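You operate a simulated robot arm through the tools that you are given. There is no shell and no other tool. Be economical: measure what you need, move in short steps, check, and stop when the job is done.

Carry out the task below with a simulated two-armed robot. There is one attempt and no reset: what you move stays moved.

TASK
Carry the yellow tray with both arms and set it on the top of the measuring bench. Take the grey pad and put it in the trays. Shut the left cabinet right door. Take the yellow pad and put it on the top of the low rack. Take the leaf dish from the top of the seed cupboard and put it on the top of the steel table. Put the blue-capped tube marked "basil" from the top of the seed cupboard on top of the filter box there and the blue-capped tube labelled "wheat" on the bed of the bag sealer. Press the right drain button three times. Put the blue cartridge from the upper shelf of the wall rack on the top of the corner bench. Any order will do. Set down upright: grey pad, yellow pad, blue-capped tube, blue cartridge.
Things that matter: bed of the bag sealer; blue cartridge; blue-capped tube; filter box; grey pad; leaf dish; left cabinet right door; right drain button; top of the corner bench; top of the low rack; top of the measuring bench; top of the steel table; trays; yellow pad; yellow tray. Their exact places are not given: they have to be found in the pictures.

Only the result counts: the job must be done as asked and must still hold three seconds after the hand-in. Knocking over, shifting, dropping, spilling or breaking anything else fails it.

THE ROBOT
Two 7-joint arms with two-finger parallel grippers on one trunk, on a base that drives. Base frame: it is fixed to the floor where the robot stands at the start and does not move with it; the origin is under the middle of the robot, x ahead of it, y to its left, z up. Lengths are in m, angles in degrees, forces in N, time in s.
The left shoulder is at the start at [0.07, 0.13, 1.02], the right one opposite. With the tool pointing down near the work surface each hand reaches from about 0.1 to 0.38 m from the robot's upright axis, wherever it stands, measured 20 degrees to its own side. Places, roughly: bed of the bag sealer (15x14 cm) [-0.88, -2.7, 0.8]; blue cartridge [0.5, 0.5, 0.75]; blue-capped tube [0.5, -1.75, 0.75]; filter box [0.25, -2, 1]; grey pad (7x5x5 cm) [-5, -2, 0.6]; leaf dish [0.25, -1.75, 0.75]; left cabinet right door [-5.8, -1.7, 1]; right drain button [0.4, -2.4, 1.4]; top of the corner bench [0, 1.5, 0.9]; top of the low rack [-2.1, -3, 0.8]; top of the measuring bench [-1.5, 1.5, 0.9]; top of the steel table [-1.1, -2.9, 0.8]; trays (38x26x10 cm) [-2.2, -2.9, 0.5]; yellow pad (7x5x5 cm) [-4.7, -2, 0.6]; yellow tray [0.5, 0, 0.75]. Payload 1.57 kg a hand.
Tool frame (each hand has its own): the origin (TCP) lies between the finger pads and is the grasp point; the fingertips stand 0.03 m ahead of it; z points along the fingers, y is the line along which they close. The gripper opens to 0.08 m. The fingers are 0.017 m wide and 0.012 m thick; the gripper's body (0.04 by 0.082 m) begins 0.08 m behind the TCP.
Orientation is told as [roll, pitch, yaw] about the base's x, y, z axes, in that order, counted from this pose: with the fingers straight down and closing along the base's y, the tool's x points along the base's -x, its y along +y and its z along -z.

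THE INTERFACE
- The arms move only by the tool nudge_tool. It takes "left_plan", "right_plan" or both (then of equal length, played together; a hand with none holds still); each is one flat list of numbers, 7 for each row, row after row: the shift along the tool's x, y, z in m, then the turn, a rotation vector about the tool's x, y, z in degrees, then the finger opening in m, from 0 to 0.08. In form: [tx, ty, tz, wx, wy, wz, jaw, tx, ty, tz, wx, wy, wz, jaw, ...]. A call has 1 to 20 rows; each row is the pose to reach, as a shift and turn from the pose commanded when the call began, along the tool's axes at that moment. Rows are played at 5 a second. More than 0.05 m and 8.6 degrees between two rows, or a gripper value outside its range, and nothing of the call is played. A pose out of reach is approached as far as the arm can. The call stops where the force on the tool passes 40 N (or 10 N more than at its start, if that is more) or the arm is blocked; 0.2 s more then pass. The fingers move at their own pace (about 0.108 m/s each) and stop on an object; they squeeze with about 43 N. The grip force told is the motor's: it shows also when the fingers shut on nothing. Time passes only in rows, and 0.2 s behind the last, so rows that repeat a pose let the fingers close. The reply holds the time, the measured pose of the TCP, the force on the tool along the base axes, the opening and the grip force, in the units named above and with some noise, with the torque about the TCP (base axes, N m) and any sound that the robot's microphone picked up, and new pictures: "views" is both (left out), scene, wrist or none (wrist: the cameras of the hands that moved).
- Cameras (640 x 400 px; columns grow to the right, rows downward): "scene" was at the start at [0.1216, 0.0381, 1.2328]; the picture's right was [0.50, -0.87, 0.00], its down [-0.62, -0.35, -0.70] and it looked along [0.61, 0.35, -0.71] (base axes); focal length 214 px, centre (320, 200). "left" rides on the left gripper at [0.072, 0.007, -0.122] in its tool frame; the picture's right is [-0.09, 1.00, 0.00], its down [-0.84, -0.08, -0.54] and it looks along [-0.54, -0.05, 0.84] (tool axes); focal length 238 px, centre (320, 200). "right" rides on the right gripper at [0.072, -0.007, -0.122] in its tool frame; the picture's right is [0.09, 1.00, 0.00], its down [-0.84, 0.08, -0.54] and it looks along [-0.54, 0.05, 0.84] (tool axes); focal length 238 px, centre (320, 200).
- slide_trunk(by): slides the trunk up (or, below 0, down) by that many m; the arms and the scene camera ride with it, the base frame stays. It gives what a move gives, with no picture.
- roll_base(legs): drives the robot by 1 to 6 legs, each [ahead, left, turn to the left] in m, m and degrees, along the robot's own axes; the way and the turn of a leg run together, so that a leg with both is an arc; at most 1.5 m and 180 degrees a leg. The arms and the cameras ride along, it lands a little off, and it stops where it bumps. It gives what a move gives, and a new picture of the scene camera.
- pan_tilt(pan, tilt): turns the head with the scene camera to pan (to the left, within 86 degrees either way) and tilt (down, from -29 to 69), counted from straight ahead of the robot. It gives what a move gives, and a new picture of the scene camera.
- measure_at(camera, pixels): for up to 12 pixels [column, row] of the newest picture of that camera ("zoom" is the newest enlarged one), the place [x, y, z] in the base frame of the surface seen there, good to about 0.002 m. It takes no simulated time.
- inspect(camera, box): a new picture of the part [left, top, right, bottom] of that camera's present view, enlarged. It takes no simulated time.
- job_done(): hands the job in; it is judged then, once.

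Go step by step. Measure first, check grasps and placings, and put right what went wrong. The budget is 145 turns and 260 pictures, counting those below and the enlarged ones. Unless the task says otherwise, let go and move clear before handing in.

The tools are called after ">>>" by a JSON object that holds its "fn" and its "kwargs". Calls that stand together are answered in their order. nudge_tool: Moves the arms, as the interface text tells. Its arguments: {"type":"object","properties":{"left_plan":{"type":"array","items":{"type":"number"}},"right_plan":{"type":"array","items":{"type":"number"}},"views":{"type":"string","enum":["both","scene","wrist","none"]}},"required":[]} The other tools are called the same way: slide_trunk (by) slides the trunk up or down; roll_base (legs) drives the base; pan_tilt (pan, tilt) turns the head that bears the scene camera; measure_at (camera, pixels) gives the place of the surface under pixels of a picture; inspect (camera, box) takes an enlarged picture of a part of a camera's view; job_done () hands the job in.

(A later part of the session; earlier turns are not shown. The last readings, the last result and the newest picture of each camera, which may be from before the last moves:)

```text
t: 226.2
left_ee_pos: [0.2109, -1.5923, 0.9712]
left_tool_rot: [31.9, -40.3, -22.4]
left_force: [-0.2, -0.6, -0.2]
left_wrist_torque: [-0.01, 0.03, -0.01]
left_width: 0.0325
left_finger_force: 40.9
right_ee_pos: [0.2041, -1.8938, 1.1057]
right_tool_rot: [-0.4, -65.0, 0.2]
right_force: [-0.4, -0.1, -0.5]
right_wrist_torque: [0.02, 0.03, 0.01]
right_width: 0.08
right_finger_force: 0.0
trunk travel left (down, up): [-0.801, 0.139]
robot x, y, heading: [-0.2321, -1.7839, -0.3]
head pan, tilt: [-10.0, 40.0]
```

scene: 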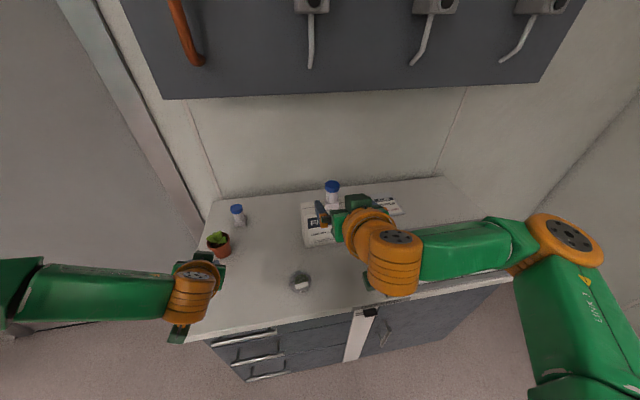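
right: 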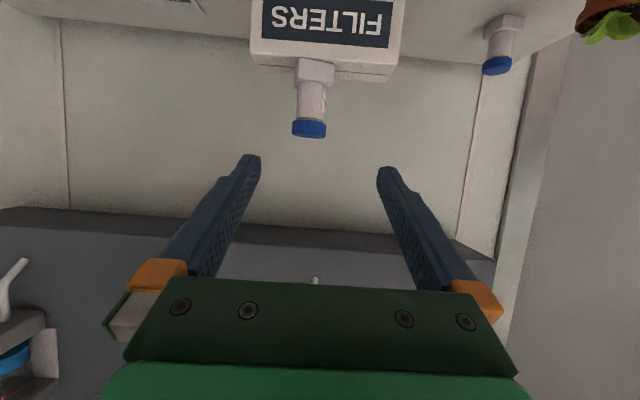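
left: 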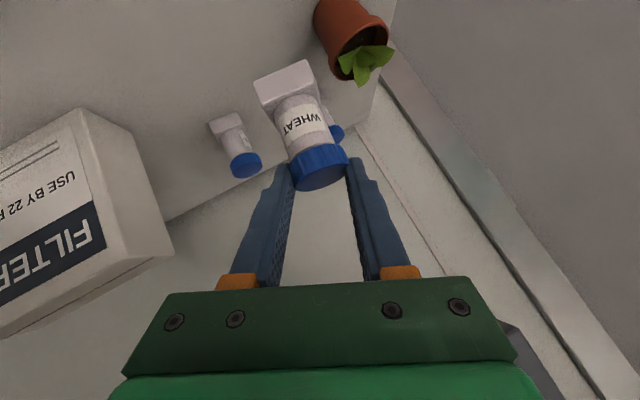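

BASIL stands on the filter box (332,190). Next the right drain button: I back off, raise the trunk, shift right, close and level the right hand.

>>> {"fn": "roll_base", "kwargs": {"legs": [[-0.15, 0, 0], [0, -0.49, 0]]}}

>>> {"fn": "slide_trunk", "kwargs": {"by": 0.135}}

>>> {"fn": "nudge_tool", "kwargs": {"right_plan": [-0.031, 0, -0.014, 0, -5, 0, 0.03, -0.062, 0, -0.029, 0, -10, 0, 0, -0.093, 0, -0.043, 0, -15, 0, 0, -0.124, 0, -0.058, 0, -20, 0, 0, -0.154, 0, -0.072, 0, -25, 0, 0], "views": "none"}}

>>> {"fn": "pan_tilt", "kwargs": {"pan": -8, "tilt": 5}}

```text
t: 230.0
left_ee_pos: [0.0592, -2.0787, 0.9697]
left_tool_rot: [31.9, -40.4, -22.4]
left_force: [0.3, 0.5, -0.2]
left_wrist_torque: [-0.02, 0.02, -0.02]
left_width: 0.0323
left_finger_force: 40.9
right_ee_pos: [0.0527, -2.3809, 1.105]
right_tool_rot: [-0.6, -64.8, 0.0]
right_force: [0.5, 0.8, 0.4]
right_wrist_torque: [-0.01, -0.02, 0.01]
right_width: 0.08
right_finger_force: 0.1
trunk travel left (down, up): [-0.801, 0.139]
robot x, y, heading: [-0.3868, -2.2691, -0.3]
head pan, tilt: [-10.0, 40.0]
```

scene: 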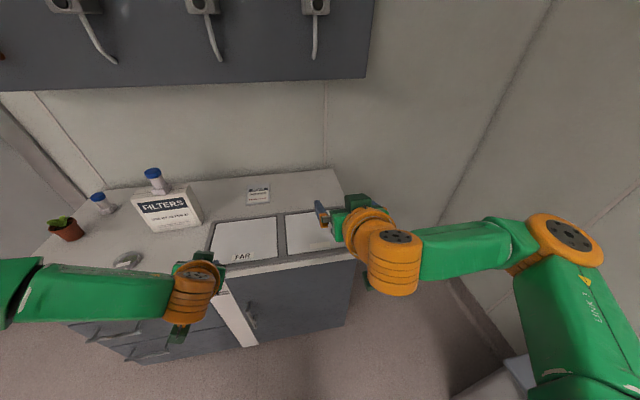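

```text
t: 231.7
left_ee_pos: [0.0618, -2.0809, 1.106]
left_tool_rot: [31.9, -40.2, -22.5]
left_force: [-0.6, 0.1, -0.4]
left_wrist_torque: [-0.02, 0.03, 0.01]
left_width: 0.0323
left_finger_force: 40.2
right_ee_pos: [0.0533, -2.383, 1.2404]
right_tool_rot: [-0.5, -64.9, -0.2]
right_force: [-0.7, -0.6, 0.6]
right_wrist_torque: [0.02, 0.0, 0.03]
right_width: 0.0802
right_finger_force: 0.1
trunk travel left (down, up): [-0.936, 0.004]
robot x, y, heading: [-0.3856, -2.272, -0.0]
head pan, tilt: [-10.0, 40.0]
```

```text
t: 232.9
left_ee_pos: [0.061, -2.0801, 1.1067]
left_tool_rot: [31.9, -40.2, -22.4]
left_force: [-0.2, 0.2, -0.6]
left_wrist_torque: [0.02, -0.02, 0.01]
left_width: 0.0326
left_finger_force: 40.8
right_ee_pos: [0.0536, -2.3818, 1.4104]
right_tool_rot: [-77.1, -89.8, 76.7]
right_force: [0.2, 0.8, -0.6]
right_wrist_torque: [0.01, 0.0, 0.01]
right_width: 0.0
right_finger_force: 21.4
trunk travel left (down, up): [-0.936, 0.004]
robot x, y, heading: [-0.3875, -2.2678, -0.3]
head pan, tilt: [-10.0, 40.0]
```

```text
t: 233.9
left_ee_pos: [0.0607, -2.0802, 1.1053]
left_tool_rot: [31.9, -40.2, -22.3]
left_force: [0.0, 0.2, -0.2]
left_wrist_torque: [0.03, -0.02, 0.03]
left_width: 0.0329
left_finger_force: 40.7
right_ee_pos: [0.0543, -2.3827, 1.4107]
right_tool_rot: [-51.7, -89.8, 51.3]
right_force: [-0.5, 0.8, -0.3]
right_wrist_torque: [0.02, -0.04, 0.02]
right_width: 0.0
right_finger_force: 21.2
trunk travel left (down, up): [-0.936, 0.004]
robot x, y, heading: [-0.3875, -2.2645, -0.4]
head pan, tilt: [-8.0, 5.0]
```

scene: 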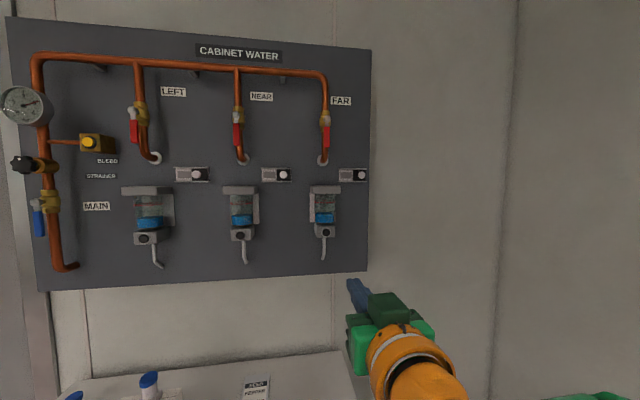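

The rightmost trap (FAR) has its black button near (324,230), matching the given place. I zoom and measure it.

>>> {"fn": "inspect", "kwargs": {"camera": "scene", "box": [292, 180, 372, 290]}}

>>> {"fn": "measure_at", "kwargs": {"camera": "scene", "pixels": [[324, 230], [316, 228], [332, 228], [325, 205], [325, 190]]}}

```text
3.64 times, centred on (332, 235) of scene
```

zoom: 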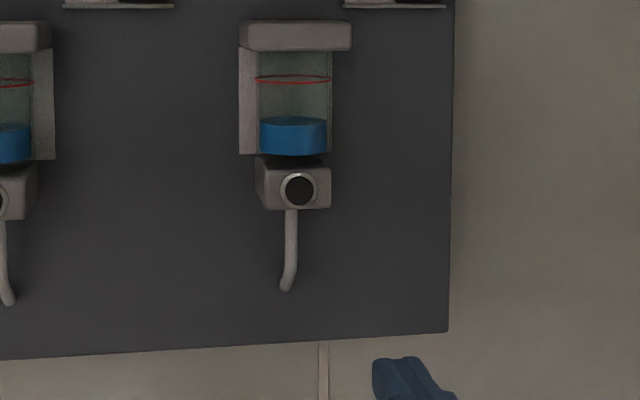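

```text
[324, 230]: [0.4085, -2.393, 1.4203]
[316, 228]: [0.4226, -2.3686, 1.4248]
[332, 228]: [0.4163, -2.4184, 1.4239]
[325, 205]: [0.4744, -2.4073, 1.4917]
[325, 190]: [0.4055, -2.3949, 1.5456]
```

Button centre ≈(0.4085,−2.399,1.414). I drive in 22.5 cm and 1.5 cm right.

>>> {"fn": "roll_base", "kwargs": {"legs": [[0.225, -0.014, 0.3]]}}

>>> {"fn": "measure_at", "kwargs": {"camera": "scene", "pixels": [[320, 200]]}}

>>> {"fn": "inspect", "kwargs": {"camera": "right", "box": [160, 60, 480, 260]}}

```text
t: 235.6
left_ee_pos: [0.278, -2.0904, 1.1063]
left_tool_rot: [32.0, -40.5, -22.3]
left_force: [0.1, -0.4, -0.4]
left_wrist_torque: [0.01, -0.03, -0.05]
left_width: 0.0326
left_finger_force: 41.4
right_ee_pos: [0.2709, -2.3938, 1.4122]
right_tool_rot: [-127.5, -89.8, 127.4]
right_force: [-0.6, -0.2, 0.0]
right_wrist_torque: [0.0, 0.02, -0.01]
right_width: 0.0
right_finger_force: 21.0
trunk travel left (down, up): [-0.936, 0.004]
robot x, y, heading: [-0.1624, -2.2808, -0.1]
head pan, tilt: [-8.0, 5.0]
```

scene: 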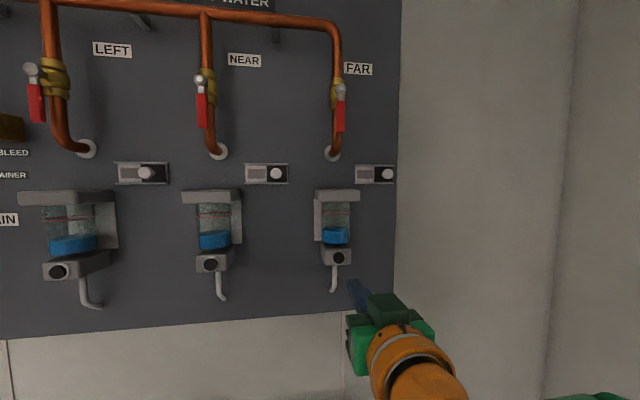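

```text
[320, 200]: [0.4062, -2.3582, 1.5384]
```

```text
2.00 times, centred on (320, 160) of right
```

zoom: 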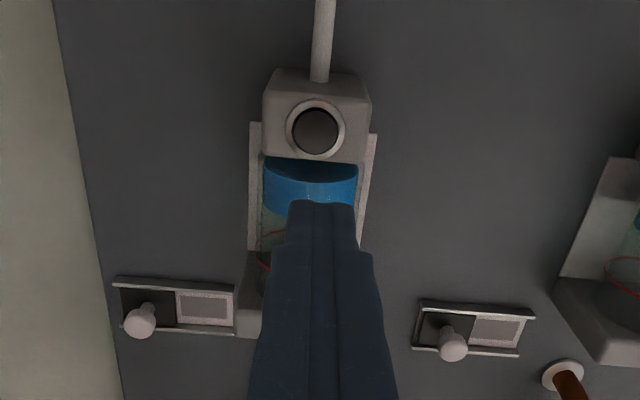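

The fingers are aligned laterally with the button; I measure it precisely from the scene picture (339,258).

>>> {"fn": "measure_at", "kwargs": {"camera": "scene", "pixels": [[339, 258], [336, 258], [342, 258], [339, 254], [339, 262], [330, 250], [349, 250]]}}

>>> {"fn": "measure_at", "kwargs": {"camera": "zoom", "pixels": [[315, 130], [300, 130], [330, 130], [315, 115], [315, 148]]}}

```text
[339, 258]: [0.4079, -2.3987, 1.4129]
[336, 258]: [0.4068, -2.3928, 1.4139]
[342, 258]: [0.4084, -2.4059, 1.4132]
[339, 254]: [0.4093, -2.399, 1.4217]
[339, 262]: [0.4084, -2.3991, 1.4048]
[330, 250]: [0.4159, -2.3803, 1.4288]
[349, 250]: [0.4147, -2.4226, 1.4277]
```

```text
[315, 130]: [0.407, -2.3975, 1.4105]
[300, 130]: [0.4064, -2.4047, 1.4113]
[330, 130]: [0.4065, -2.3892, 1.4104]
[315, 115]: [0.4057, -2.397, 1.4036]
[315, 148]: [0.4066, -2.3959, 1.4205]
```

Button centre (0.4075,−2.398,1.4125). I press with one finger (hand opened 5 cm, right finger aimed at it): approach, then push 7 mm in and back once.

>>> {"fn": "nudge_tool", "kwargs": {"right_plan": [0, 0.0265, 0.03, 0, 0, 0, 0.05, 0, 0.0265, 0.06, 0, 0, 0, 0.05, 0, 0.0265, 0.095, 0, 0, 0, 0.05, 0, 0.0265, 0.107, 0, 0, 0, 0.05, 0, 0.0265, 0.114, 0, 0, 0, 0.05, 0, 0.0265, 0.095, 0, 0, 0, 0.05], "views": "wrist"}}

```text
t: 237.0
left_ee_pos: [0.2841, -2.0923, 1.1042]
left_tool_rot: [31.9, -40.0, -22.1]
left_force: [-0.2, -0.1, -0.4]
left_wrist_torque: [0.02, 0.01, -0.01]
left_width: 0.0328
left_finger_force: 41.3
right_ee_pos: [0.3752, -2.3669, 1.408]
right_tool_rot: [-35.4, -89.7, 35.2]
right_force: [-0.1, -0.3, -0.5]
right_wrist_torque: [0.01, -0.04, 0.0]
right_width: 0.0498
right_finger_force: 0.0
trunk travel left (down, up): [-0.936, 0.004]
robot x, y, heading: [-0.1631, -2.2833, -0.2]
head pan, tilt: [-8.0, 5.0]
heard: click
```

right: 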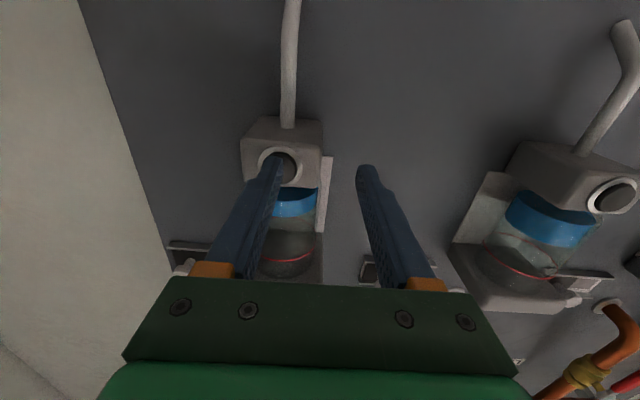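

One click heard. I pull back a bit more and press two more times, as separate calls to hear each click.

>>> {"fn": "nudge_tool", "kwargs": {"right_plan": [0, 0, -0.012, 0, 0, 0, 0.05, 0, 0, -0.012, 0, 0, 0, 0.05, 0, 0, 0.01, 0, 0, 0, 0.05, 0, 0, 0.019, 0, 0, 0, 0.05, 0, 0, -0.012, 0, 0, 0, 0.05], "views": "none"}}

>>> {"fn": "nudge_tool", "kwargs": {"right_plan": [0, 0, 0, 0, 0, 0, 0.05, 0, 0, 0.022, 0, 0, 0, 0.05, 0, 0, 0.031, 0, 0, 0, 0.05, 0, 0, 0, 0, 0, 0, 0.05, 0, 0, -0.04, 0, 0, 0, 0.05], "views": "none"}}

```text
t: 238.2
left_ee_pos: [0.2846, -2.0908, 1.1033]
left_tool_rot: [31.9, -40.1, -22.1]
left_force: [0.5, 0.4, 0.4]
left_wrist_torque: [0.01, 0.02, 0.01]
left_width: 0.0327
left_finger_force: 40.5
right_ee_pos: [0.3625, -2.3681, 1.4096]
right_tool_rot: [-39.5, -89.6, 39.3]
right_force: [1.1, -0.2, -0.1]
right_wrist_torque: [0.0, -0.03, 0.02]
right_width: 0.0503
right_finger_force: 0.1
trunk travel left (down, up): [-0.936, 0.004]
robot x, y, heading: [-0.1647, -2.282, -0.1]
head pan, tilt: [-8.0, 5.0]
heard: click
```

```text
t: 239.4
left_ee_pos: [0.2795, -2.0931, 1.1064]
left_tool_rot: [32.1, -40.4, -22.1]
left_force: [-0.3, 0.0, 0.0]
left_wrist_torque: [0.01, 0.01, 0.01]
left_width: 0.0327
left_finger_force: 41.2
right_ee_pos: [0.3189, -2.3688, 1.41]
right_tool_rot: [-90.6, -89.9, 90.4]
right_force: [-0.7, 0.1, -0.5]
right_wrist_torque: [0.01, 0.02, 0.01]
right_width: 0.05
right_finger_force: 0.0
trunk travel left (down, up): [-0.936, 0.004]
robot x, y, heading: [-0.1651, -2.2849, 0.1]
head pan, tilt: [-8.0, 5.0]
heard: click
```

Three clicks in all – the button is done. Now the leaf dish: I back off, lower the trunk, drive left, and swing the right hand down over the counter front.

>>> {"fn": "roll_base", "kwargs": {"legs": [[-0.17, 0, 0], [0, 0.665, 0]]}}

>>> {"fn": "slide_trunk", "kwargs": {"by": -0.2}}

>>> {"fn": "nudge_tool", "kwargs": {"right_plan": [0.0325, -0.011, -0.0125, 0, 7.5, 0, 0.08, 0.065, -0.0225, -0.025, 0, 15, 0, 0.08, 0.0975, -0.034, -0.0375, 0, 22.5, 0, 0.08, 0.13, -0.045, -0.05, 0, 30, 0, 0.08, 0.1625, -0.056, -0.0625, 0, 37.5, 0, 0.08, 0.195, -0.0675, -0.075, 0, 45, 0, 0.08, 0.2275, -0.079, -0.0875, 0, 52.5, 0, 0.08, 0.26, -0.09, -0.1, 0, 60, 0, 0.08], "views": "none"}}

>>> {"fn": "pan_tilt", "kwargs": {"pan": -5, "tilt": 45}}

```text
t: 244.1
left_ee_pos: [0.1128, -1.433, 1.1058]
left_tool_rot: [32.0, -40.2, -22.4]
left_force: [-0.3, -0.4, 0.0]
left_wrist_torque: [0.01, 0.0, 0.0]
left_width: 0.0325
left_finger_force: 40.7
right_ee_pos: [0.1512, -1.7107, 1.4099]
right_tool_rot: [-39.7, -90.0, 39.3]
right_force: [0.1, -0.2, 0.3]
right_wrist_torque: [-0.01, 0.02, -0.03]
right_width: 0.05
right_finger_force: 0.1
trunk travel left (down, up): [-0.936, 0.004]
robot x, y, heading: [-0.3276, -1.6225, -0.6]
head pan, tilt: [-8.0, 5.0]
```

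scene: 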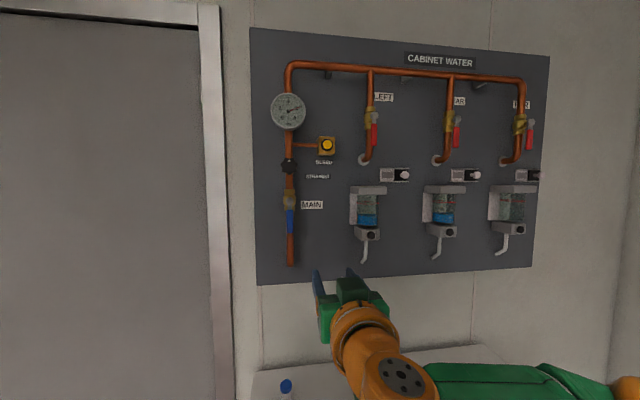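

```text
t: 246.3
left_ee_pos: [0.1132, -1.4325, 0.907]
left_tool_rot: [31.9, -40.2, -22.3]
left_force: [0.2, 0.4, -1.5]
left_wrist_torque: [-0.03, -0.04, -0.01]
left_width: 0.0329
left_finger_force: 40.9
right_ee_pos: [0.151, -1.7088, 1.211]
right_tool_rot: [-60.6, -89.8, 60.3]
right_force: [-0.5, -0.3, -0.5]
right_wrist_torque: [-0.01, -0.01, -0.03]
right_width: 0.0499
right_finger_force: 0.1
trunk travel left (down, up): [-0.736, 0.204]
robot x, y, heading: [-0.3315, -1.6238, -0.0]
head pan, tilt: [-8.0, 5.0]
```

```text
t: 248.1
left_ee_pos: [0.1137, -1.4329, 0.9047]
left_tool_rot: [31.9, -40.2, -22.3]
left_force: [0.3, -0.5, -1.2]
left_wrist_torque: [-0.01, -0.02, 0.0]
left_width: 0.0327
left_finger_force: 40.5
right_ee_pos: [0.0478, -1.7991, 0.9506]
right_tool_rot: [0.0, -29.8, -0.4]
right_force: [-0.6, 0.3, 1.2]
right_wrist_torque: [0.02, -0.02, -0.03]
right_width: 0.08
right_finger_force: 0.0
trunk travel left (down, up): [-0.736, 0.204]
robot x, y, heading: [-0.3314, -1.6182, -0.4]
head pan, tilt: [-8.0, 5.0]
```

```text
t: 249.2
left_ee_pos: [0.1137, -1.4314, 0.9064]
left_tool_rot: [31.9, -40.3, -22.2]
left_force: [0.6, 0.8, -0.2]
left_wrist_torque: [0.0, 0.0, 0.02]
left_width: 0.0329
left_finger_force: 40.5
right_ee_pos: [0.0481, -1.7973, 0.9512]
right_tool_rot: [-0.2, -30.0, -0.3]
right_force: [-0.1, 0.5, -0.3]
right_wrist_torque: [-0.01, 0.01, 0.0]
right_width: 0.0802
right_finger_force: 0.0
trunk travel left (down, up): [-0.736, 0.204]
robot x, y, heading: [-0.333, -1.622, -0.1]
head pan, tilt: [-5.0, 45.0]
```

scene: 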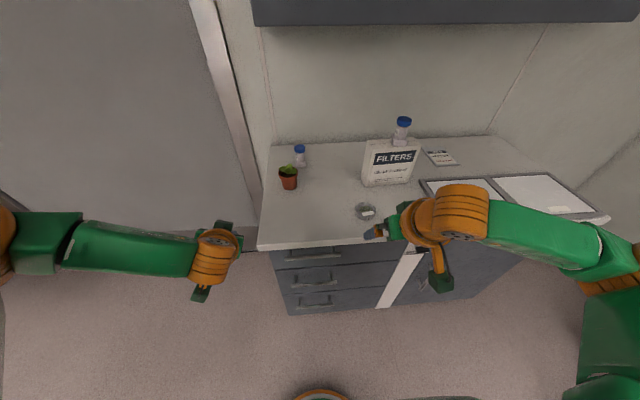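

The right hand is at the dish's y and tilted 30°. I drive ahead 14.5 cm and look with the wrist camera.

>>> {"fn": "roll_base", "kwargs": {"legs": [[0.144, 0, 0]]}}

>>> {"fn": "nudge_tool", "kwargs": {"right_plan": [0.013, 0, 0.023, 0, 0, 0, 0.08], "views": "wrist"}}

```text
t: 250.5
left_ee_pos: [0.256, -1.4331, 0.9065]
left_tool_rot: [32.0, -40.3, -22.4]
left_force: [1.1, -0.1, -0.5]
left_wrist_torque: [-0.03, 0.01, -0.03]
left_width: 0.0324
left_finger_force: 40.7
right_ee_pos: [0.1906, -1.798, 0.9513]
right_tool_rot: [-0.2, -29.9, -0.4]
right_force: [-0.1, 0.0, -0.1]
right_wrist_torque: [-0.01, 0.02, 0.01]
right_width: 0.08
right_finger_force: 0.1
trunk travel left (down, up): [-0.736, 0.204]
robot x, y, heading: [-0.1895, -1.6204, -0.4]
head pan, tilt: [-5.0, 45.0]
```

scene: 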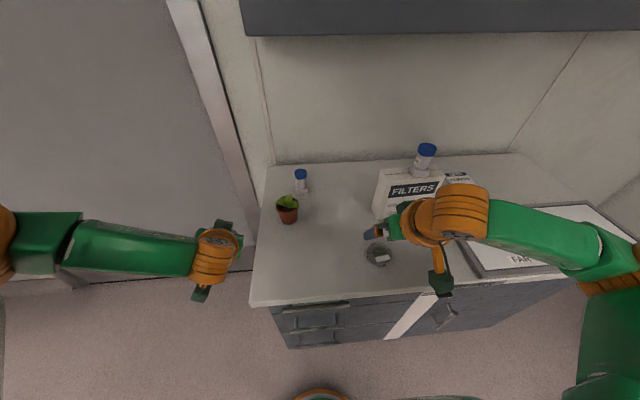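

```text
t: 250.9
left_ee_pos: [0.2571, -1.4317, 0.9056]
left_tool_rot: [31.9, -40.2, -22.3]
left_force: [0.7, 0.5, 0.3]
left_wrist_torque: [-0.02, -0.03, -0.02]
left_width: 0.0321
left_finger_force: 40.2
right_ee_pos: [0.1939, -1.7981, 0.9238]
right_tool_rot: [-0.2, -30.0, -0.3]
right_force: [1.9, 0.0, 0.8]
right_wrist_torque: [0.0, -0.04, -0.01]
right_width: 0.0801
right_finger_force: 0.0
trunk travel left (down, up): [-0.736, 0.204]
robot x, y, heading: [-0.1842, -1.6206, -0.1]
head pan, tilt: [-5.0, 45.0]
```

right: 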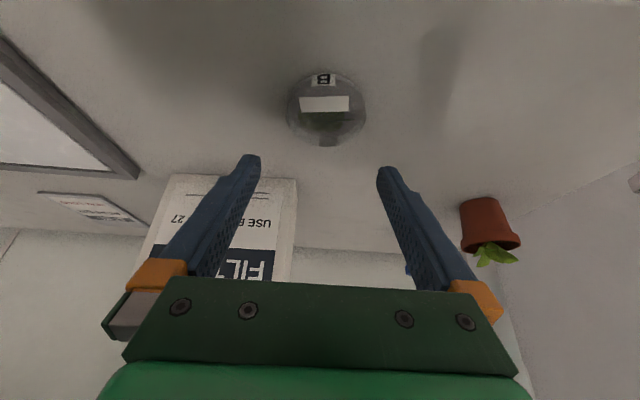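

I measure the dish's rim in the wrist view.

>>> {"fn": "measure_at", "kwargs": {"camera": "right", "pixels": [[290, 108], [363, 108], [326, 75], [326, 138], [326, 145], [326, 115], [400, 110]]}}

```text
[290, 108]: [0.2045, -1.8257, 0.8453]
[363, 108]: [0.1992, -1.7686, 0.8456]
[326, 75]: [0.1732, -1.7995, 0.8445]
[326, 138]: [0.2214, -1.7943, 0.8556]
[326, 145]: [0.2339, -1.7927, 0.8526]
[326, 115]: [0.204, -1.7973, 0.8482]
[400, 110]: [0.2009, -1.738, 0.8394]
```

Dish centre (0.204,−1.797), about 1.5 cm high. I lower the fingertips around it and close.

>>> {"fn": "nudge_tool", "kwargs": {"right_plan": [0.015, 0.001, 0.0205, 0, 0, 0, 0.08, 0.0293, 0.001, 0.0408, 0, 0, 0, 0.08, 0.0293, 0.001, 0.0408, 0, 0, 0, 0.05, 0.0293, 0.001, 0.0408, 0, 0, 0, 0.04, 0.0293, 0.001, 0.0408, 0, 0, 0, 0.04], "views": "wrist"}}

```text
t: 252.1
left_ee_pos: [0.2581, -1.433, 0.9052]
left_tool_rot: [31.9, -40.2, -22.4]
left_force: [0.5, 0.1, -0.3]
left_wrist_torque: [-0.01, -0.02, 0.0]
left_width: 0.032
left_finger_force: 40.4
right_ee_pos: [0.1885, -1.7978, 0.8737]
right_tool_rot: [-0.2, -29.8, -0.3]
right_force: [-0.6, 0.5, 1.4]
right_wrist_torque: [-0.03, 0.0, 0.0]
right_width: 0.0571
right_finger_force: 43.3
trunk travel left (down, up): [-0.736, 0.204]
robot x, y, heading: [-0.1863, -1.6211, -0.5]
head pan, tilt: [-5.0, 45.0]
```

right: 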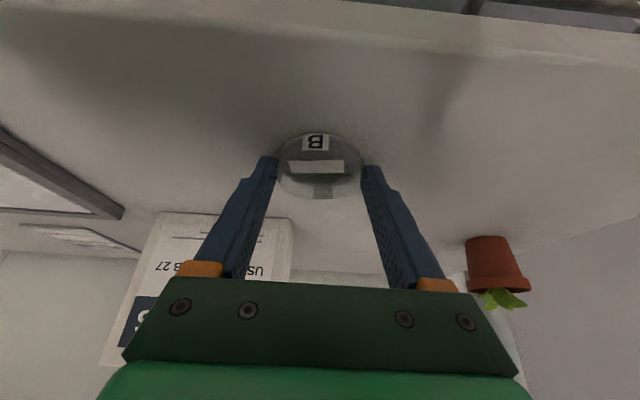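

The dish is gripped (0.057, 43 N). I lift, back away, and drive to the steel table, stopping short to look.

>>> {"fn": "slide_trunk", "kwargs": {"by": 0.16}}

>>> {"fn": "roll_base", "kwargs": {"legs": [[-0.4, 0, 0], [0, 0, -89.5], [0, -0.35, 0]]}}

>>> {"fn": "pan_tilt", "kwargs": {"pan": 0, "tilt": 25}}

```text
t: 253.9
left_ee_pos: [0.2579, -1.4323, 1.0673]
left_tool_rot: [31.9, -40.1, -22.6]
left_force: [-0.3, 0.4, -0.3]
left_wrist_torque: [0.0, -0.02, -0.02]
left_width: 0.032
left_finger_force: 39.9
right_ee_pos: [0.1884, -1.7962, 1.0334]
right_tool_rot: [-0.2, -30.0, -0.3]
right_force: [0.0, -0.6, 0.0]
right_wrist_torque: [0.01, -0.04, -0.03]
right_width: 0.0571
right_finger_force: 43.1
trunk travel left (down, up): [-0.896, 0.044]
robot x, y, heading: [-0.1856, -1.619, -0.1]
head pan, tilt: [-5.0, 45.0]
```

```text
t: 262.1
left_ee_pos: [-0.7364, -2.0697, 1.0655]
left_tool_rot: [31.9, -40.2, -110.2]
left_force: [0.3, -0.3, 0.3]
left_wrist_torque: [0.0, 0.0, -0.01]
left_width: 0.0318
left_finger_force: 40.1
right_ee_pos: [-1.1052, -2.0144, 1.0334]
right_tool_rot: [-0.2, -29.9, -88.0]
right_force: [-0.4, 0.2, -0.6]
right_wrist_torque: [0.03, 0.0, -0.03]
right_width: 0.0574
right_finger_force: 42.7
trunk travel left (down, up): [-0.896, 0.044]
robot x, y, heading: [-0.9468, -1.6308, -88.0]
head pan, tilt: [-5.0, 45.0]
```

scene: 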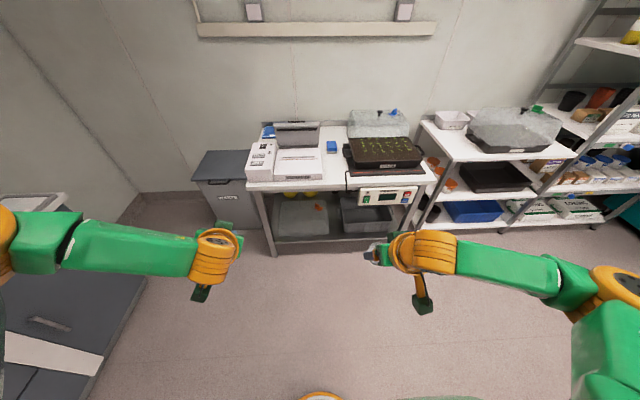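

```text
t: 262.9
left_ee_pos: [-0.7413, -2.069, 1.0656]
left_tool_rot: [31.9, -40.2, -110.3]
left_force: [-0.3, 0.1, -0.4]
left_wrist_torque: [0.0, 0.01, 0.0]
left_width: 0.0336
left_finger_force: 41.1
right_ee_pos: [-1.1088, -2.0142, 1.0331]
right_tool_rot: [-0.2, -29.9, -88.2]
right_force: [-0.4, -0.5, 0.0]
right_wrist_torque: [-0.01, -0.01, -0.01]
right_width: 0.0571
right_finger_force: 43.3
trunk travel left (down, up): [-0.896, 0.044]
robot x, y, heading: [-0.9454, -1.635, -88.1]
head pan, tilt: [0.0, 25.0]
```

scene: 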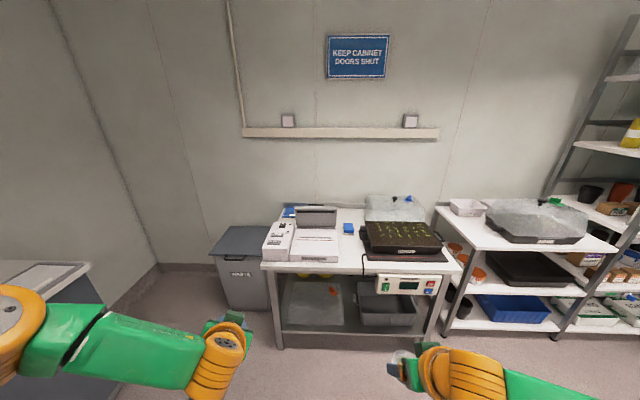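

The table carries the white bag sealer at (300,240) and a dark tray at right. I zoom in and measure.

>>> {"fn": "inspect", "kwargs": {"camera": "scene", "box": [250, 190, 470, 310]}}

>>> {"fn": "measure_at", "kwargs": {"camera": "zoom", "pixels": [[190, 160], [130, 175], [245, 175], [190, 195], [190, 130], [285, 160], [285, 190], [320, 195], [300, 130], [190, 210], [320, 215], [70, 150]]}}

```text
2.91 times, centred on (360, 250) of scene
```

zoom: 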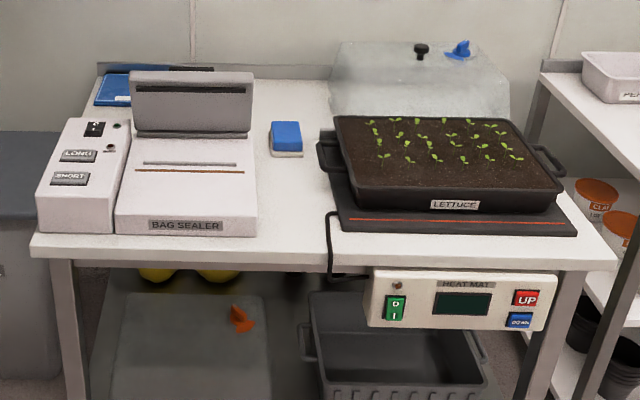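

```text
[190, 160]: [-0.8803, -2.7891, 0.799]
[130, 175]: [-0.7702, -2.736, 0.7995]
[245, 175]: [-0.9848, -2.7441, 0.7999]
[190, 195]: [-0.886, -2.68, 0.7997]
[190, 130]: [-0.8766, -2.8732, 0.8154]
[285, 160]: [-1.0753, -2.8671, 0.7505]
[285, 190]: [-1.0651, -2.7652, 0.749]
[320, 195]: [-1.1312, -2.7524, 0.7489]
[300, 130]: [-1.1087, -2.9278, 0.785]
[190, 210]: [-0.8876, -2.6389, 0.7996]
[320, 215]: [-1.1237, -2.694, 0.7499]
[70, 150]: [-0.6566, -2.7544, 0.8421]
```

Bed top z 0.7997 around (−0.88,−2.69); free table gap at x −1.00…−1.14, z 0.749. I check how WHEAT hangs in the left hand via its wrist camera.

>>> {"fn": "nudge_tool", "kwargs": {"left_plan": [0, 0, 0, 0, 0, 0, 0.01], "views": "wrist"}}

>>> {"fn": "inspect", "kwargs": {"camera": "left", "box": [220, 20, 420, 220]}}

>>> {"fn": "measure_at", "kwargs": {"camera": "left", "pixels": [[260, 85], [308, 70], [318, 85], [270, 105], [320, 185], [295, 160], [343, 155], [300, 115], [289, 98]]}}

```text
t: 263.3
left_ee_pos: [-0.7398, -2.0687, 1.0655]
left_tool_rot: [31.7, -40.2, -110.2]
left_force: [0.3, 0.5, -0.1]
left_wrist_torque: [0.01, 0.0, -0.02]
left_width: 0.0334
left_finger_force: 40.9
right_ee_pos: [-1.1074, -2.0138, 1.0334]
right_tool_rot: [-0.2, -29.9, -88.3]
right_force: [-0.4, 0.3, -0.4]
right_wrist_torque: [-0.04, -0.04, 0.0]
right_width: 0.0567
right_finger_force: 43.2
trunk travel left (down, up): [-0.896, 0.044]
robot x, y, heading: [-0.9483, -1.6297, -88.4]
head pan, tilt: [0.0, 25.0]
```

left: 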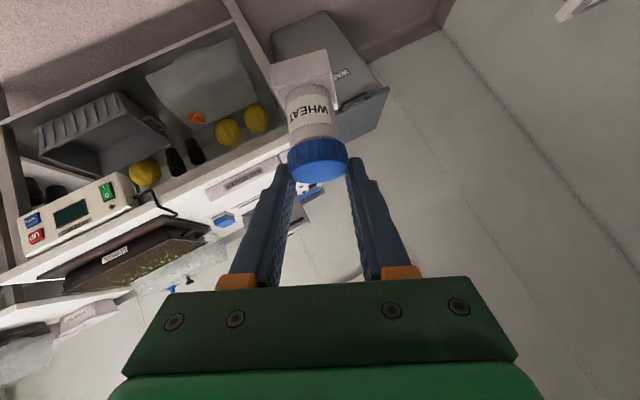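

```text
2.00 times, centred on (320, 120) of left
```

zoom: 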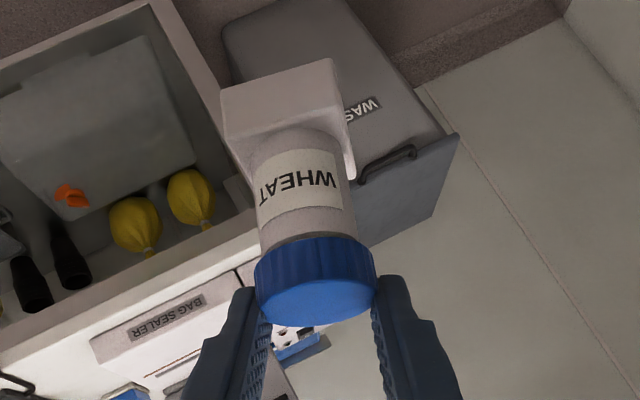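

```text
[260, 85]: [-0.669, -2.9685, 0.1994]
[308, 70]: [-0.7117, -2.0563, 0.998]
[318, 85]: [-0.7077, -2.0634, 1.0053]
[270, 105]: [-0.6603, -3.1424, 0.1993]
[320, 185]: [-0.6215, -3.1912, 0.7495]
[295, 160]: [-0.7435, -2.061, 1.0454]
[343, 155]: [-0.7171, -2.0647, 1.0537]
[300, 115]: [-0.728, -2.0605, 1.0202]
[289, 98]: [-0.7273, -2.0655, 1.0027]
```

Measured points show WHEAT leaning ≈18° to the robot's right – I over-rolled before. I roll back 18° about the forward axis and re-measure.

>>> {"fn": "nudge_tool", "kwargs": {"left_plan": [0, 0, 0, 4.3, 0.15, -4.2, 0.01, 0, 0, 0, 8.6, 0.3, -8.3, 0.01, 0, 0, 0, 12.9, 0.44, -12.5, 0.01], "views": "wrist"}}

>>> {"fn": "inspect", "kwargs": {"camera": "left", "box": [220, 20, 420, 220]}}

>>> {"fn": "measure_at", "kwargs": {"camera": "zoom", "pixels": [[230, 90], [335, 65], [290, 100], [345, 100], [262, 265], [370, 265], [315, 270], [262, 220], [345, 210], [300, 180]]}}

```text
t: 264.1
left_ee_pos: [-0.74, -2.0677, 1.0659]
left_tool_rot: [8.0, -44.1, -94.3]
left_force: [-1.3, -0.5, -1.5]
left_wrist_torque: [0.0, 0.02, 0.01]
left_width: 0.0334
left_finger_force: 40.8
right_ee_pos: [-1.1078, -2.0138, 1.0342]
right_tool_rot: [-0.2, -29.9, -88.2]
right_force: [-0.6, 0.0, -0.6]
right_wrist_torque: [-0.01, 0.0, 0.0]
right_width: 0.0572
right_finger_force: 42.9
trunk travel left (down, up): [-0.896, 0.044]
robot x, y, heading: [-0.9447, -1.6278, -88.3]
head pan, tilt: [0.0, 25.0]
```

left: 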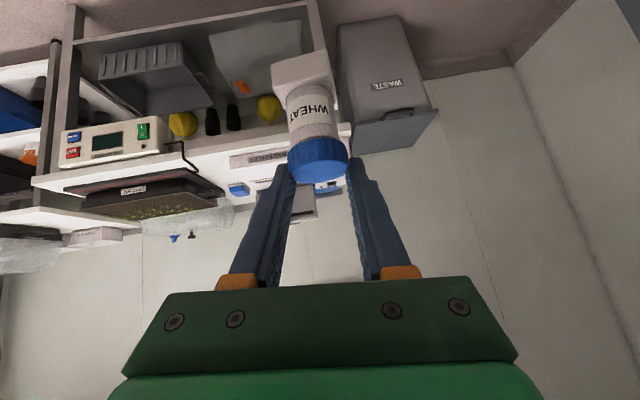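

```text
2.00 times, centred on (320, 120) of left
```

zoom: 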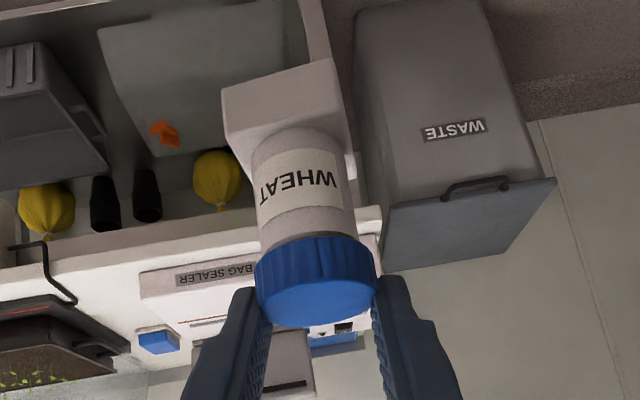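

```text
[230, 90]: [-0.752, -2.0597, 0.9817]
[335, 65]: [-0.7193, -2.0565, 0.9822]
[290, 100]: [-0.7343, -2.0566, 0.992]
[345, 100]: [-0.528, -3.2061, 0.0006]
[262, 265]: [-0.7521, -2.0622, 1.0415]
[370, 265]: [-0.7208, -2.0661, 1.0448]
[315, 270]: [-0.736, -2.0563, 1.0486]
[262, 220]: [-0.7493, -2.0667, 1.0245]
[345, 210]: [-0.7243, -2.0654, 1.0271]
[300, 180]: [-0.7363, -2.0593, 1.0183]
```

WHEAT is vertical now, base bottom z≈0.981, centre (−0.736,−2.076). I retract the right hand upward, drive so the tube comes over the sealer bed, and check.

>>> {"fn": "nudge_tool", "kwargs": {"right_plan": [0.003, 0, -0.045, 0, 0, 0, 0.04, 0.006, 0, -0.09, 0, 0, 0, 0.04, 0.009, 0, -0.135, 0, 0, 0, 0.04, 0.0116, 0, -0.18, 0, 0, 0, 0.04], "views": "none"}}

>>> {"fn": "roll_base", "kwargs": {"legs": [[0, -0.162, 0], [0.595, 0, 0]]}}

>>> {"fn": "pan_tilt", "kwargs": {"pan": 5, "tilt": 50}}

>>> {"fn": "inspect", "kwargs": {"camera": "left", "box": [160, 0, 480, 200]}}

```text
t: 265.1
left_ee_pos: [-0.7388, -2.0677, 1.0661]
left_tool_rot: [8.2, -44.2, -94.2]
left_force: [-0.5, 0.2, -0.7]
left_wrist_torque: [0.01, 0.02, 0.01]
left_width: 0.0336
left_finger_force: 41.5
right_ee_pos: [-1.1058, -1.9311, 1.2002]
right_tool_rot: [-0.1, -29.9, -88.2]
right_force: [-0.1, -0.7, -0.6]
right_wrist_torque: [-0.03, -0.03, -0.02]
right_width: 0.0573
right_finger_force: 43.2
right hand out of reach, approached as far as the arm can: row 2, 3, 4
trunk travel left (down, up): [-0.896, 0.044]
robot x, y, heading: [-0.9436, -1.6291, -88.1]
head pan, tilt: [0.0, 25.0]
```

```text
t: 269.5
left_ee_pos: [-0.8765, -2.6726, 1.0659]
left_tool_rot: [8.1, -44.2, -93.6]
left_force: [-0.3, 0.6, -0.1]
left_wrist_torque: [0.01, -0.01, 0.01]
left_width: 0.0332
left_finger_force: 41.1
right_ee_pos: [-1.2429, -2.5407, 1.1987]
right_tool_rot: [-0.2, -29.8, -87.5]
right_force: [0.1, -0.3, -0.6]
right_wrist_torque: [0.01, 0.0, 0.0]
right_width: 0.0575
right_finger_force: 43.5
trunk travel left (down, up): [-0.896, 0.044]
robot x, y, heading: [-1.0858, -2.2362, -87.5]
head pan, tilt: [0.0, 25.0]
```

scene: 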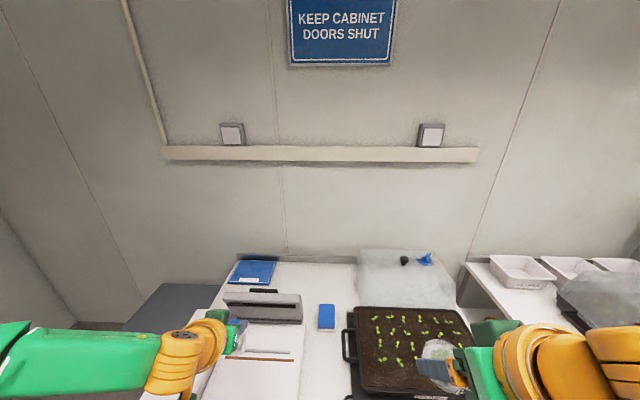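

```text
t: 270.4
left_ee_pos: [-0.8763, -2.6734, 1.0656]
left_tool_rot: [8.2, -44.2, -93.7]
left_force: [0.3, 0.0, -0.8]
left_wrist_torque: [0.03, -0.01, 0.0]
left_width: 0.0333
left_finger_force: 41.8
right_ee_pos: [-1.244, -2.5414, 1.1983]
right_tool_rot: [-0.1, -29.8, -87.6]
right_force: [-0.4, -0.7, -0.1]
right_wrist_torque: [0.01, 0.04, 0.02]
right_width: 0.0572
right_finger_force: 42.6
trunk travel left (down, up): [-0.896, 0.044]
robot x, y, heading: [-1.0877, -2.2371, -87.6]
head pan, tilt: [5.0, 50.0]
```

scene: 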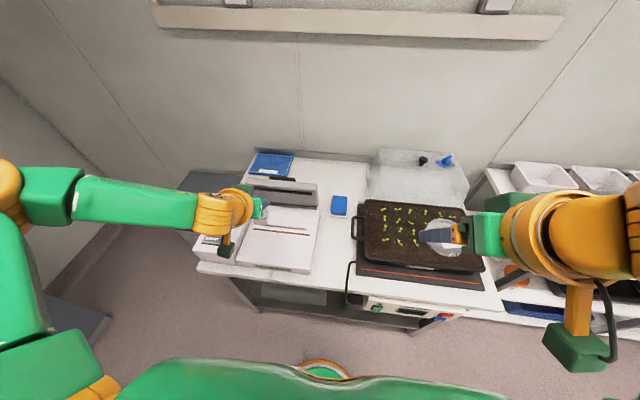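

```text
2.00 times, centred on (320, 100) of left
```

zoom: 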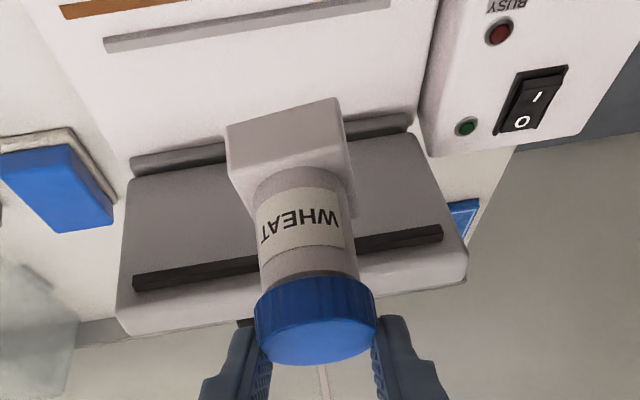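

The tube is over the bed centre. I lower 17.8 cm.

>>> {"fn": "slide_trunk", "kwargs": {"by": -0.178}}

>>> {"fn": "inspect", "kwargs": {"camera": "left", "box": [160, 0, 480, 200]}}

```text
t: 272.4
left_ee_pos: [-0.8763, -2.6751, 0.8871]
left_tool_rot: [8.2, -44.2, -93.6]
left_force: [-0.3, 0.1, -0.3]
left_wrist_torque: [0.0, 0.02, 0.03]
left_width: 0.0334
left_finger_force: 41.0
right_ee_pos: [-1.2447, -2.5414, 1.0211]
right_tool_rot: [-0.1, -29.9, -87.7]
right_force: [0.9, 0.0, -0.9]
right_wrist_torque: [-0.01, -0.02, 0.02]
right_width: 0.0572
right_finger_force: 43.2
trunk travel left (down, up): [-0.718, 0.222]
robot x, y, heading: [-1.0815, -2.2395, -87.5]
head pan, tilt: [5.0, 50.0]
```

```text
2.00 times, centred on (320, 100) of left
```

zoom: 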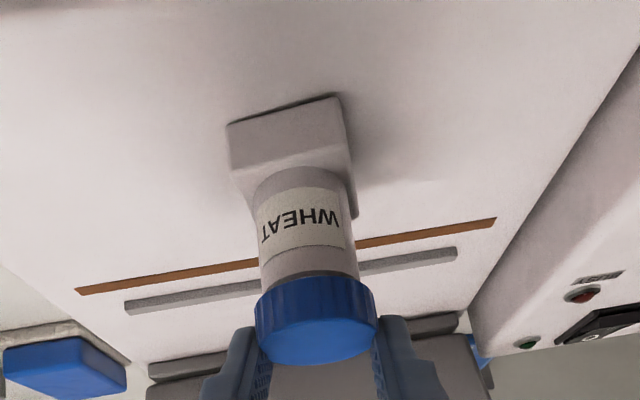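

Almost touching. I lower 3 mm, then open and check.

>>> {"fn": "slide_trunk", "kwargs": {"by": -0.003}}

>>> {"fn": "nudge_tool", "kwargs": {"left_plan": [0, 0, 0, 0, 0, 0, 0.045, 0, 0, 0, 0, 0, 0, 0.07, 0, 0, 0, 0, 0, 0, 0.08, 0, 0, -0.03, 0, 0, 0, 0.08, 0, 0, -0.07, 0, 0, 0, 0.08, 0, 0, -0.11, 0, 0, 0, 0.08], "views": "wrist"}}

```text
t: 272.9
left_ee_pos: [-0.8764, -2.6741, 0.8855]
left_tool_rot: [8.2, -44.3, -93.7]
left_force: [1.8, -2.7, 11.5]
left_wrist_torque: [-0.07, 0.06, 0.0]
left_width: 0.0334
left_finger_force: 41.1
right_ee_pos: [-1.2443, -2.5401, 1.018]
right_tool_rot: [-0.2, -30.0, -87.7]
right_force: [0.1, 0.3, -0.8]
right_wrist_torque: [0.0, 0.01, -0.01]
right_width: 0.0572
right_finger_force: 43.2
trunk travel left (down, up): [-0.715, 0.225]
robot x, y, heading: [-1.0864, -2.2335, -87.9]
head pan, tilt: [5.0, 50.0]
```

```text
t: 274.3
left_ee_pos: [-0.8886, -2.6133, 0.9691]
left_tool_rot: [8.2, -44.0, -93.6]
left_force: [0.0, 0.1, -1.0]
left_wrist_torque: [-0.01, 0.0, 0.01]
left_width: 0.0801
left_finger_force: 0.1
left hand out of reach, approached as far as the arm can: row 6
right_ee_pos: [-1.2445, -2.5405, 1.018]
right_tool_rot: [0.0, -29.8, -87.6]
right_force: [0.2, -0.1, -0.4]
right_wrist_torque: [0.02, -0.01, -0.03]
right_width: 0.0573
right_finger_force: 42.6
trunk travel left (down, up): [-0.715, 0.225]
robot x, y, heading: [-1.0858, -2.2383, -87.8]
head pan, tilt: [5.0, 50.0]
```

left: 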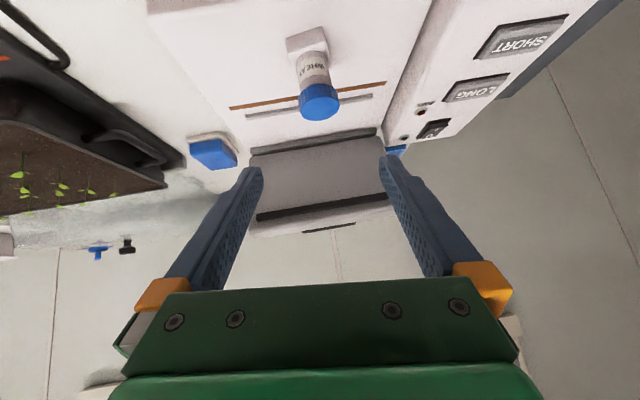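

WHEAT stands on the sealer bed. Now the dish: I shift left and ahead, then lower the right hand over the gap between sealer and heat mat.

>>> {"fn": "roll_base", "kwargs": {"legs": [[0, 0.165, 0], [0.082, 0, 0]]}}

>>> {"fn": "nudge_tool", "kwargs": {"right_plan": [-0.03, 0, 0.018, 0, 0, 0, 0.04, -0.06, 0, 0.035, 0, 0, 0, 0.04, -0.0727, 0, 0.042, 0, 0, 0, 0.04, -0.0527, 0, 0.0766, 0, 0, 0, 0.04, -0.0327, 0, 0.1113, 0, 0, 0, 0.04, -0.0127, 0, 0.146, 0, 0, 0, 0.04, 0.0073, 0, 0.1806, 0, 0, 0, 0.04], "views": "both"}}

```text
t: 276.4
left_ee_pos: [-0.7204, -2.686, 0.97]
left_tool_rot: [8.2, -44.2, -93.6]
left_force: [0.9, 0.8, 0.2]
left_wrist_torque: [0.04, -0.03, 0.0]
left_width: 0.08
left_finger_force: 0.0
right_ee_pos: [-1.0761, -2.6117, 1.0186]
right_tool_rot: [-0.2, -30.0, -87.6]
right_force: [0.1, 0.8, -0.1]
right_wrist_torque: [0.01, 0.03, 0.02]
right_width: 0.0573
right_finger_force: 43.0
trunk travel left (down, up): [-0.715, 0.225]
robot x, y, heading: [-0.9166, -2.3083, -87.3]
head pan, tilt: [5.0, 50.0]
```

scene: 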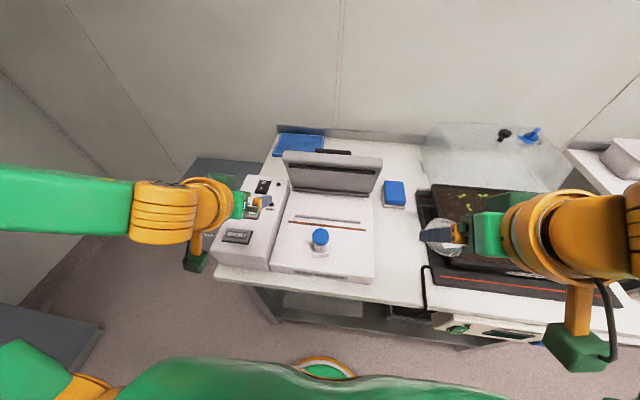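

```text
t: 278.0
left_ee_pos: [-0.7208, -2.6881, 0.9685]
left_tool_rot: [8.2, -44.0, -93.6]
left_force: [0.2, 0.3, 0.7]
left_wrist_torque: [0.0, -0.04, 0.01]
left_width: 0.0799
left_finger_force: 0.0
right_ee_pos: [-1.0721, -2.6988, 0.8577]
right_tool_rot: [-0.2, -29.8, -87.6]
right_force: [-0.5, -0.5, -0.3]
right_wrist_torque: [-0.01, 0.02, 0.04]
right_width: 0.0573
right_finger_force: 43.3
trunk travel left (down, up): [-0.715, 0.225]
robot x, y, heading: [-0.9166, -2.3125, -87.8]
head pan, tilt: [5.0, 50.0]
```

scene: 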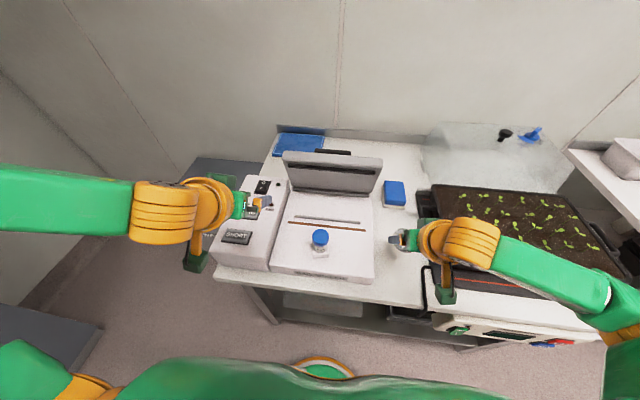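
right: 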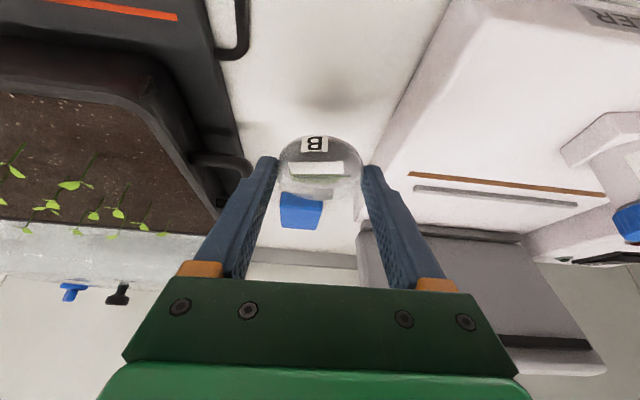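

I measure the tray handle, mat edge and sealer edge near the path.

>>> {"fn": "measure_at", "kwargs": {"camera": "right", "pixels": [[243, 160], [230, 130], [240, 50], [232, 110], [375, 150], [400, 90], [320, 100], [220, 200], [385, 140]]}}

```text
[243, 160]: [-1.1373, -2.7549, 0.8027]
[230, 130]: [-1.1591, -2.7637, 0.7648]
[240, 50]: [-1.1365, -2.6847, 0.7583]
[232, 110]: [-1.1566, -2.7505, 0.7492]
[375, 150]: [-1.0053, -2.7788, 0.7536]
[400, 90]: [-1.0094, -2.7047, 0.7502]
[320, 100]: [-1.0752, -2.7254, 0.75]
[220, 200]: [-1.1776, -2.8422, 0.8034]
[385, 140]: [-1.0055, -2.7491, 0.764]
```

Gap centre is −1.072, exactly where the hand is. I lower 7.3 cm and then 2 mm more, and open.

>>> {"fn": "nudge_tool", "kwargs": {"right_plan": [0.0125, 0, 0.0217, 0, 0, 0, 0.04, 0.025, 0, 0.0433, 0, 0, 0, 0.04, 0.0365, 0, 0.0632, 0, 0, 0, 0.04, 0.0375, 0, 0.065, 0, 0, 0, 0.04], "views": "wrist"}}

```text
t: 279.0
left_ee_pos: [-0.72, -2.6865, 0.9695]
left_tool_rot: [8.1, -44.1, -93.6]
left_force: [-0.1, -1.1, 0.2]
left_wrist_torque: [0.02, -0.04, -0.01]
left_width: 0.0799
left_finger_force: 0.0
right_ee_pos: [-1.0734, -2.6988, 0.7835]
right_tool_rot: [-0.2, -29.9, -87.7]
right_force: [-1.2, 0.6, 2.5]
right_wrist_torque: [-0.06, 0.1, -0.01]
right_width: 0.0571
right_finger_force: 42.7
trunk travel left (down, up): [-0.715, 0.225]
robot x, y, heading: [-0.9152, -2.3101, -87.6]
head pan, tilt: [5.0, 50.0]
```

right: 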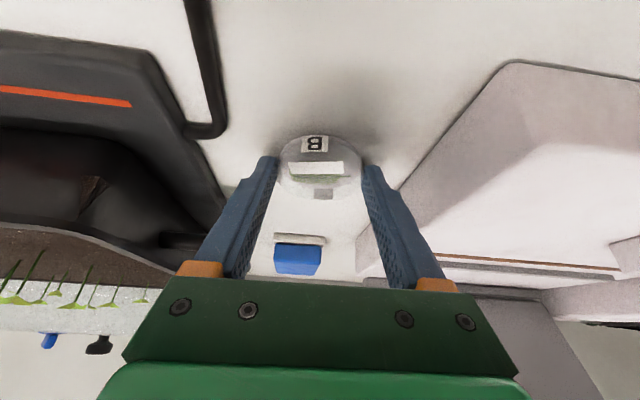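

The dish touches the table. I open, then rise.

>>> {"fn": "nudge_tool", "kwargs": {"right_plan": [0, 0, 0, 0, 0, 0, 0.065, 0, 0, 0, 0, 0, 0, 0.07, -0.015, 0, -0.026, 0, 0, 0, 0.07, -0.035, 0, -0.0606, 0, 0, 0, 0.07, -0.055, 0, -0.095, 0, 0, 0, 0.07, -0.075, 0, -0.13, 0, 0, 0, 0.07, -0.09, 0, -0.156, 0, 0, 0, 0.07], "views": "both"}}

```text
t: 280.6
left_ee_pos: [-0.7202, -2.6884, 0.9688]
left_tool_rot: [8.1, -43.9, -93.7]
left_force: [-0.9, -0.2, 0.6]
left_wrist_torque: [0.0, -0.01, 0.01]
left_width: 0.0802
left_finger_force: 0.0
right_ee_pos: [-1.0726, -2.6982, 0.9645]
right_tool_rot: [-0.2, -29.8, -87.6]
right_force: [-0.4, -0.9, 0.3]
right_wrist_torque: [-0.02, -0.02, 0.0]
right_width: 0.0698
right_finger_force: 0.1
trunk travel left (down, up): [-0.715, 0.225]
robot x, y, heading: [-0.9173, -2.3099, -87.4]
head pan, tilt: [5.0, 50.0]
```

scene: 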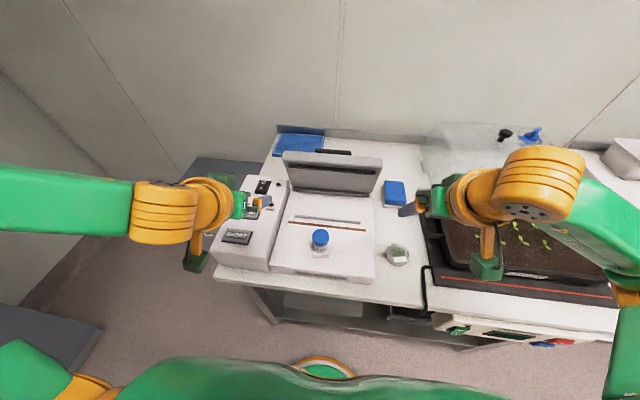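
right: 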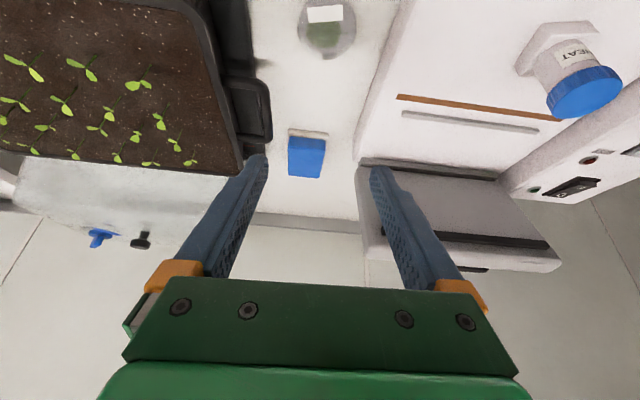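

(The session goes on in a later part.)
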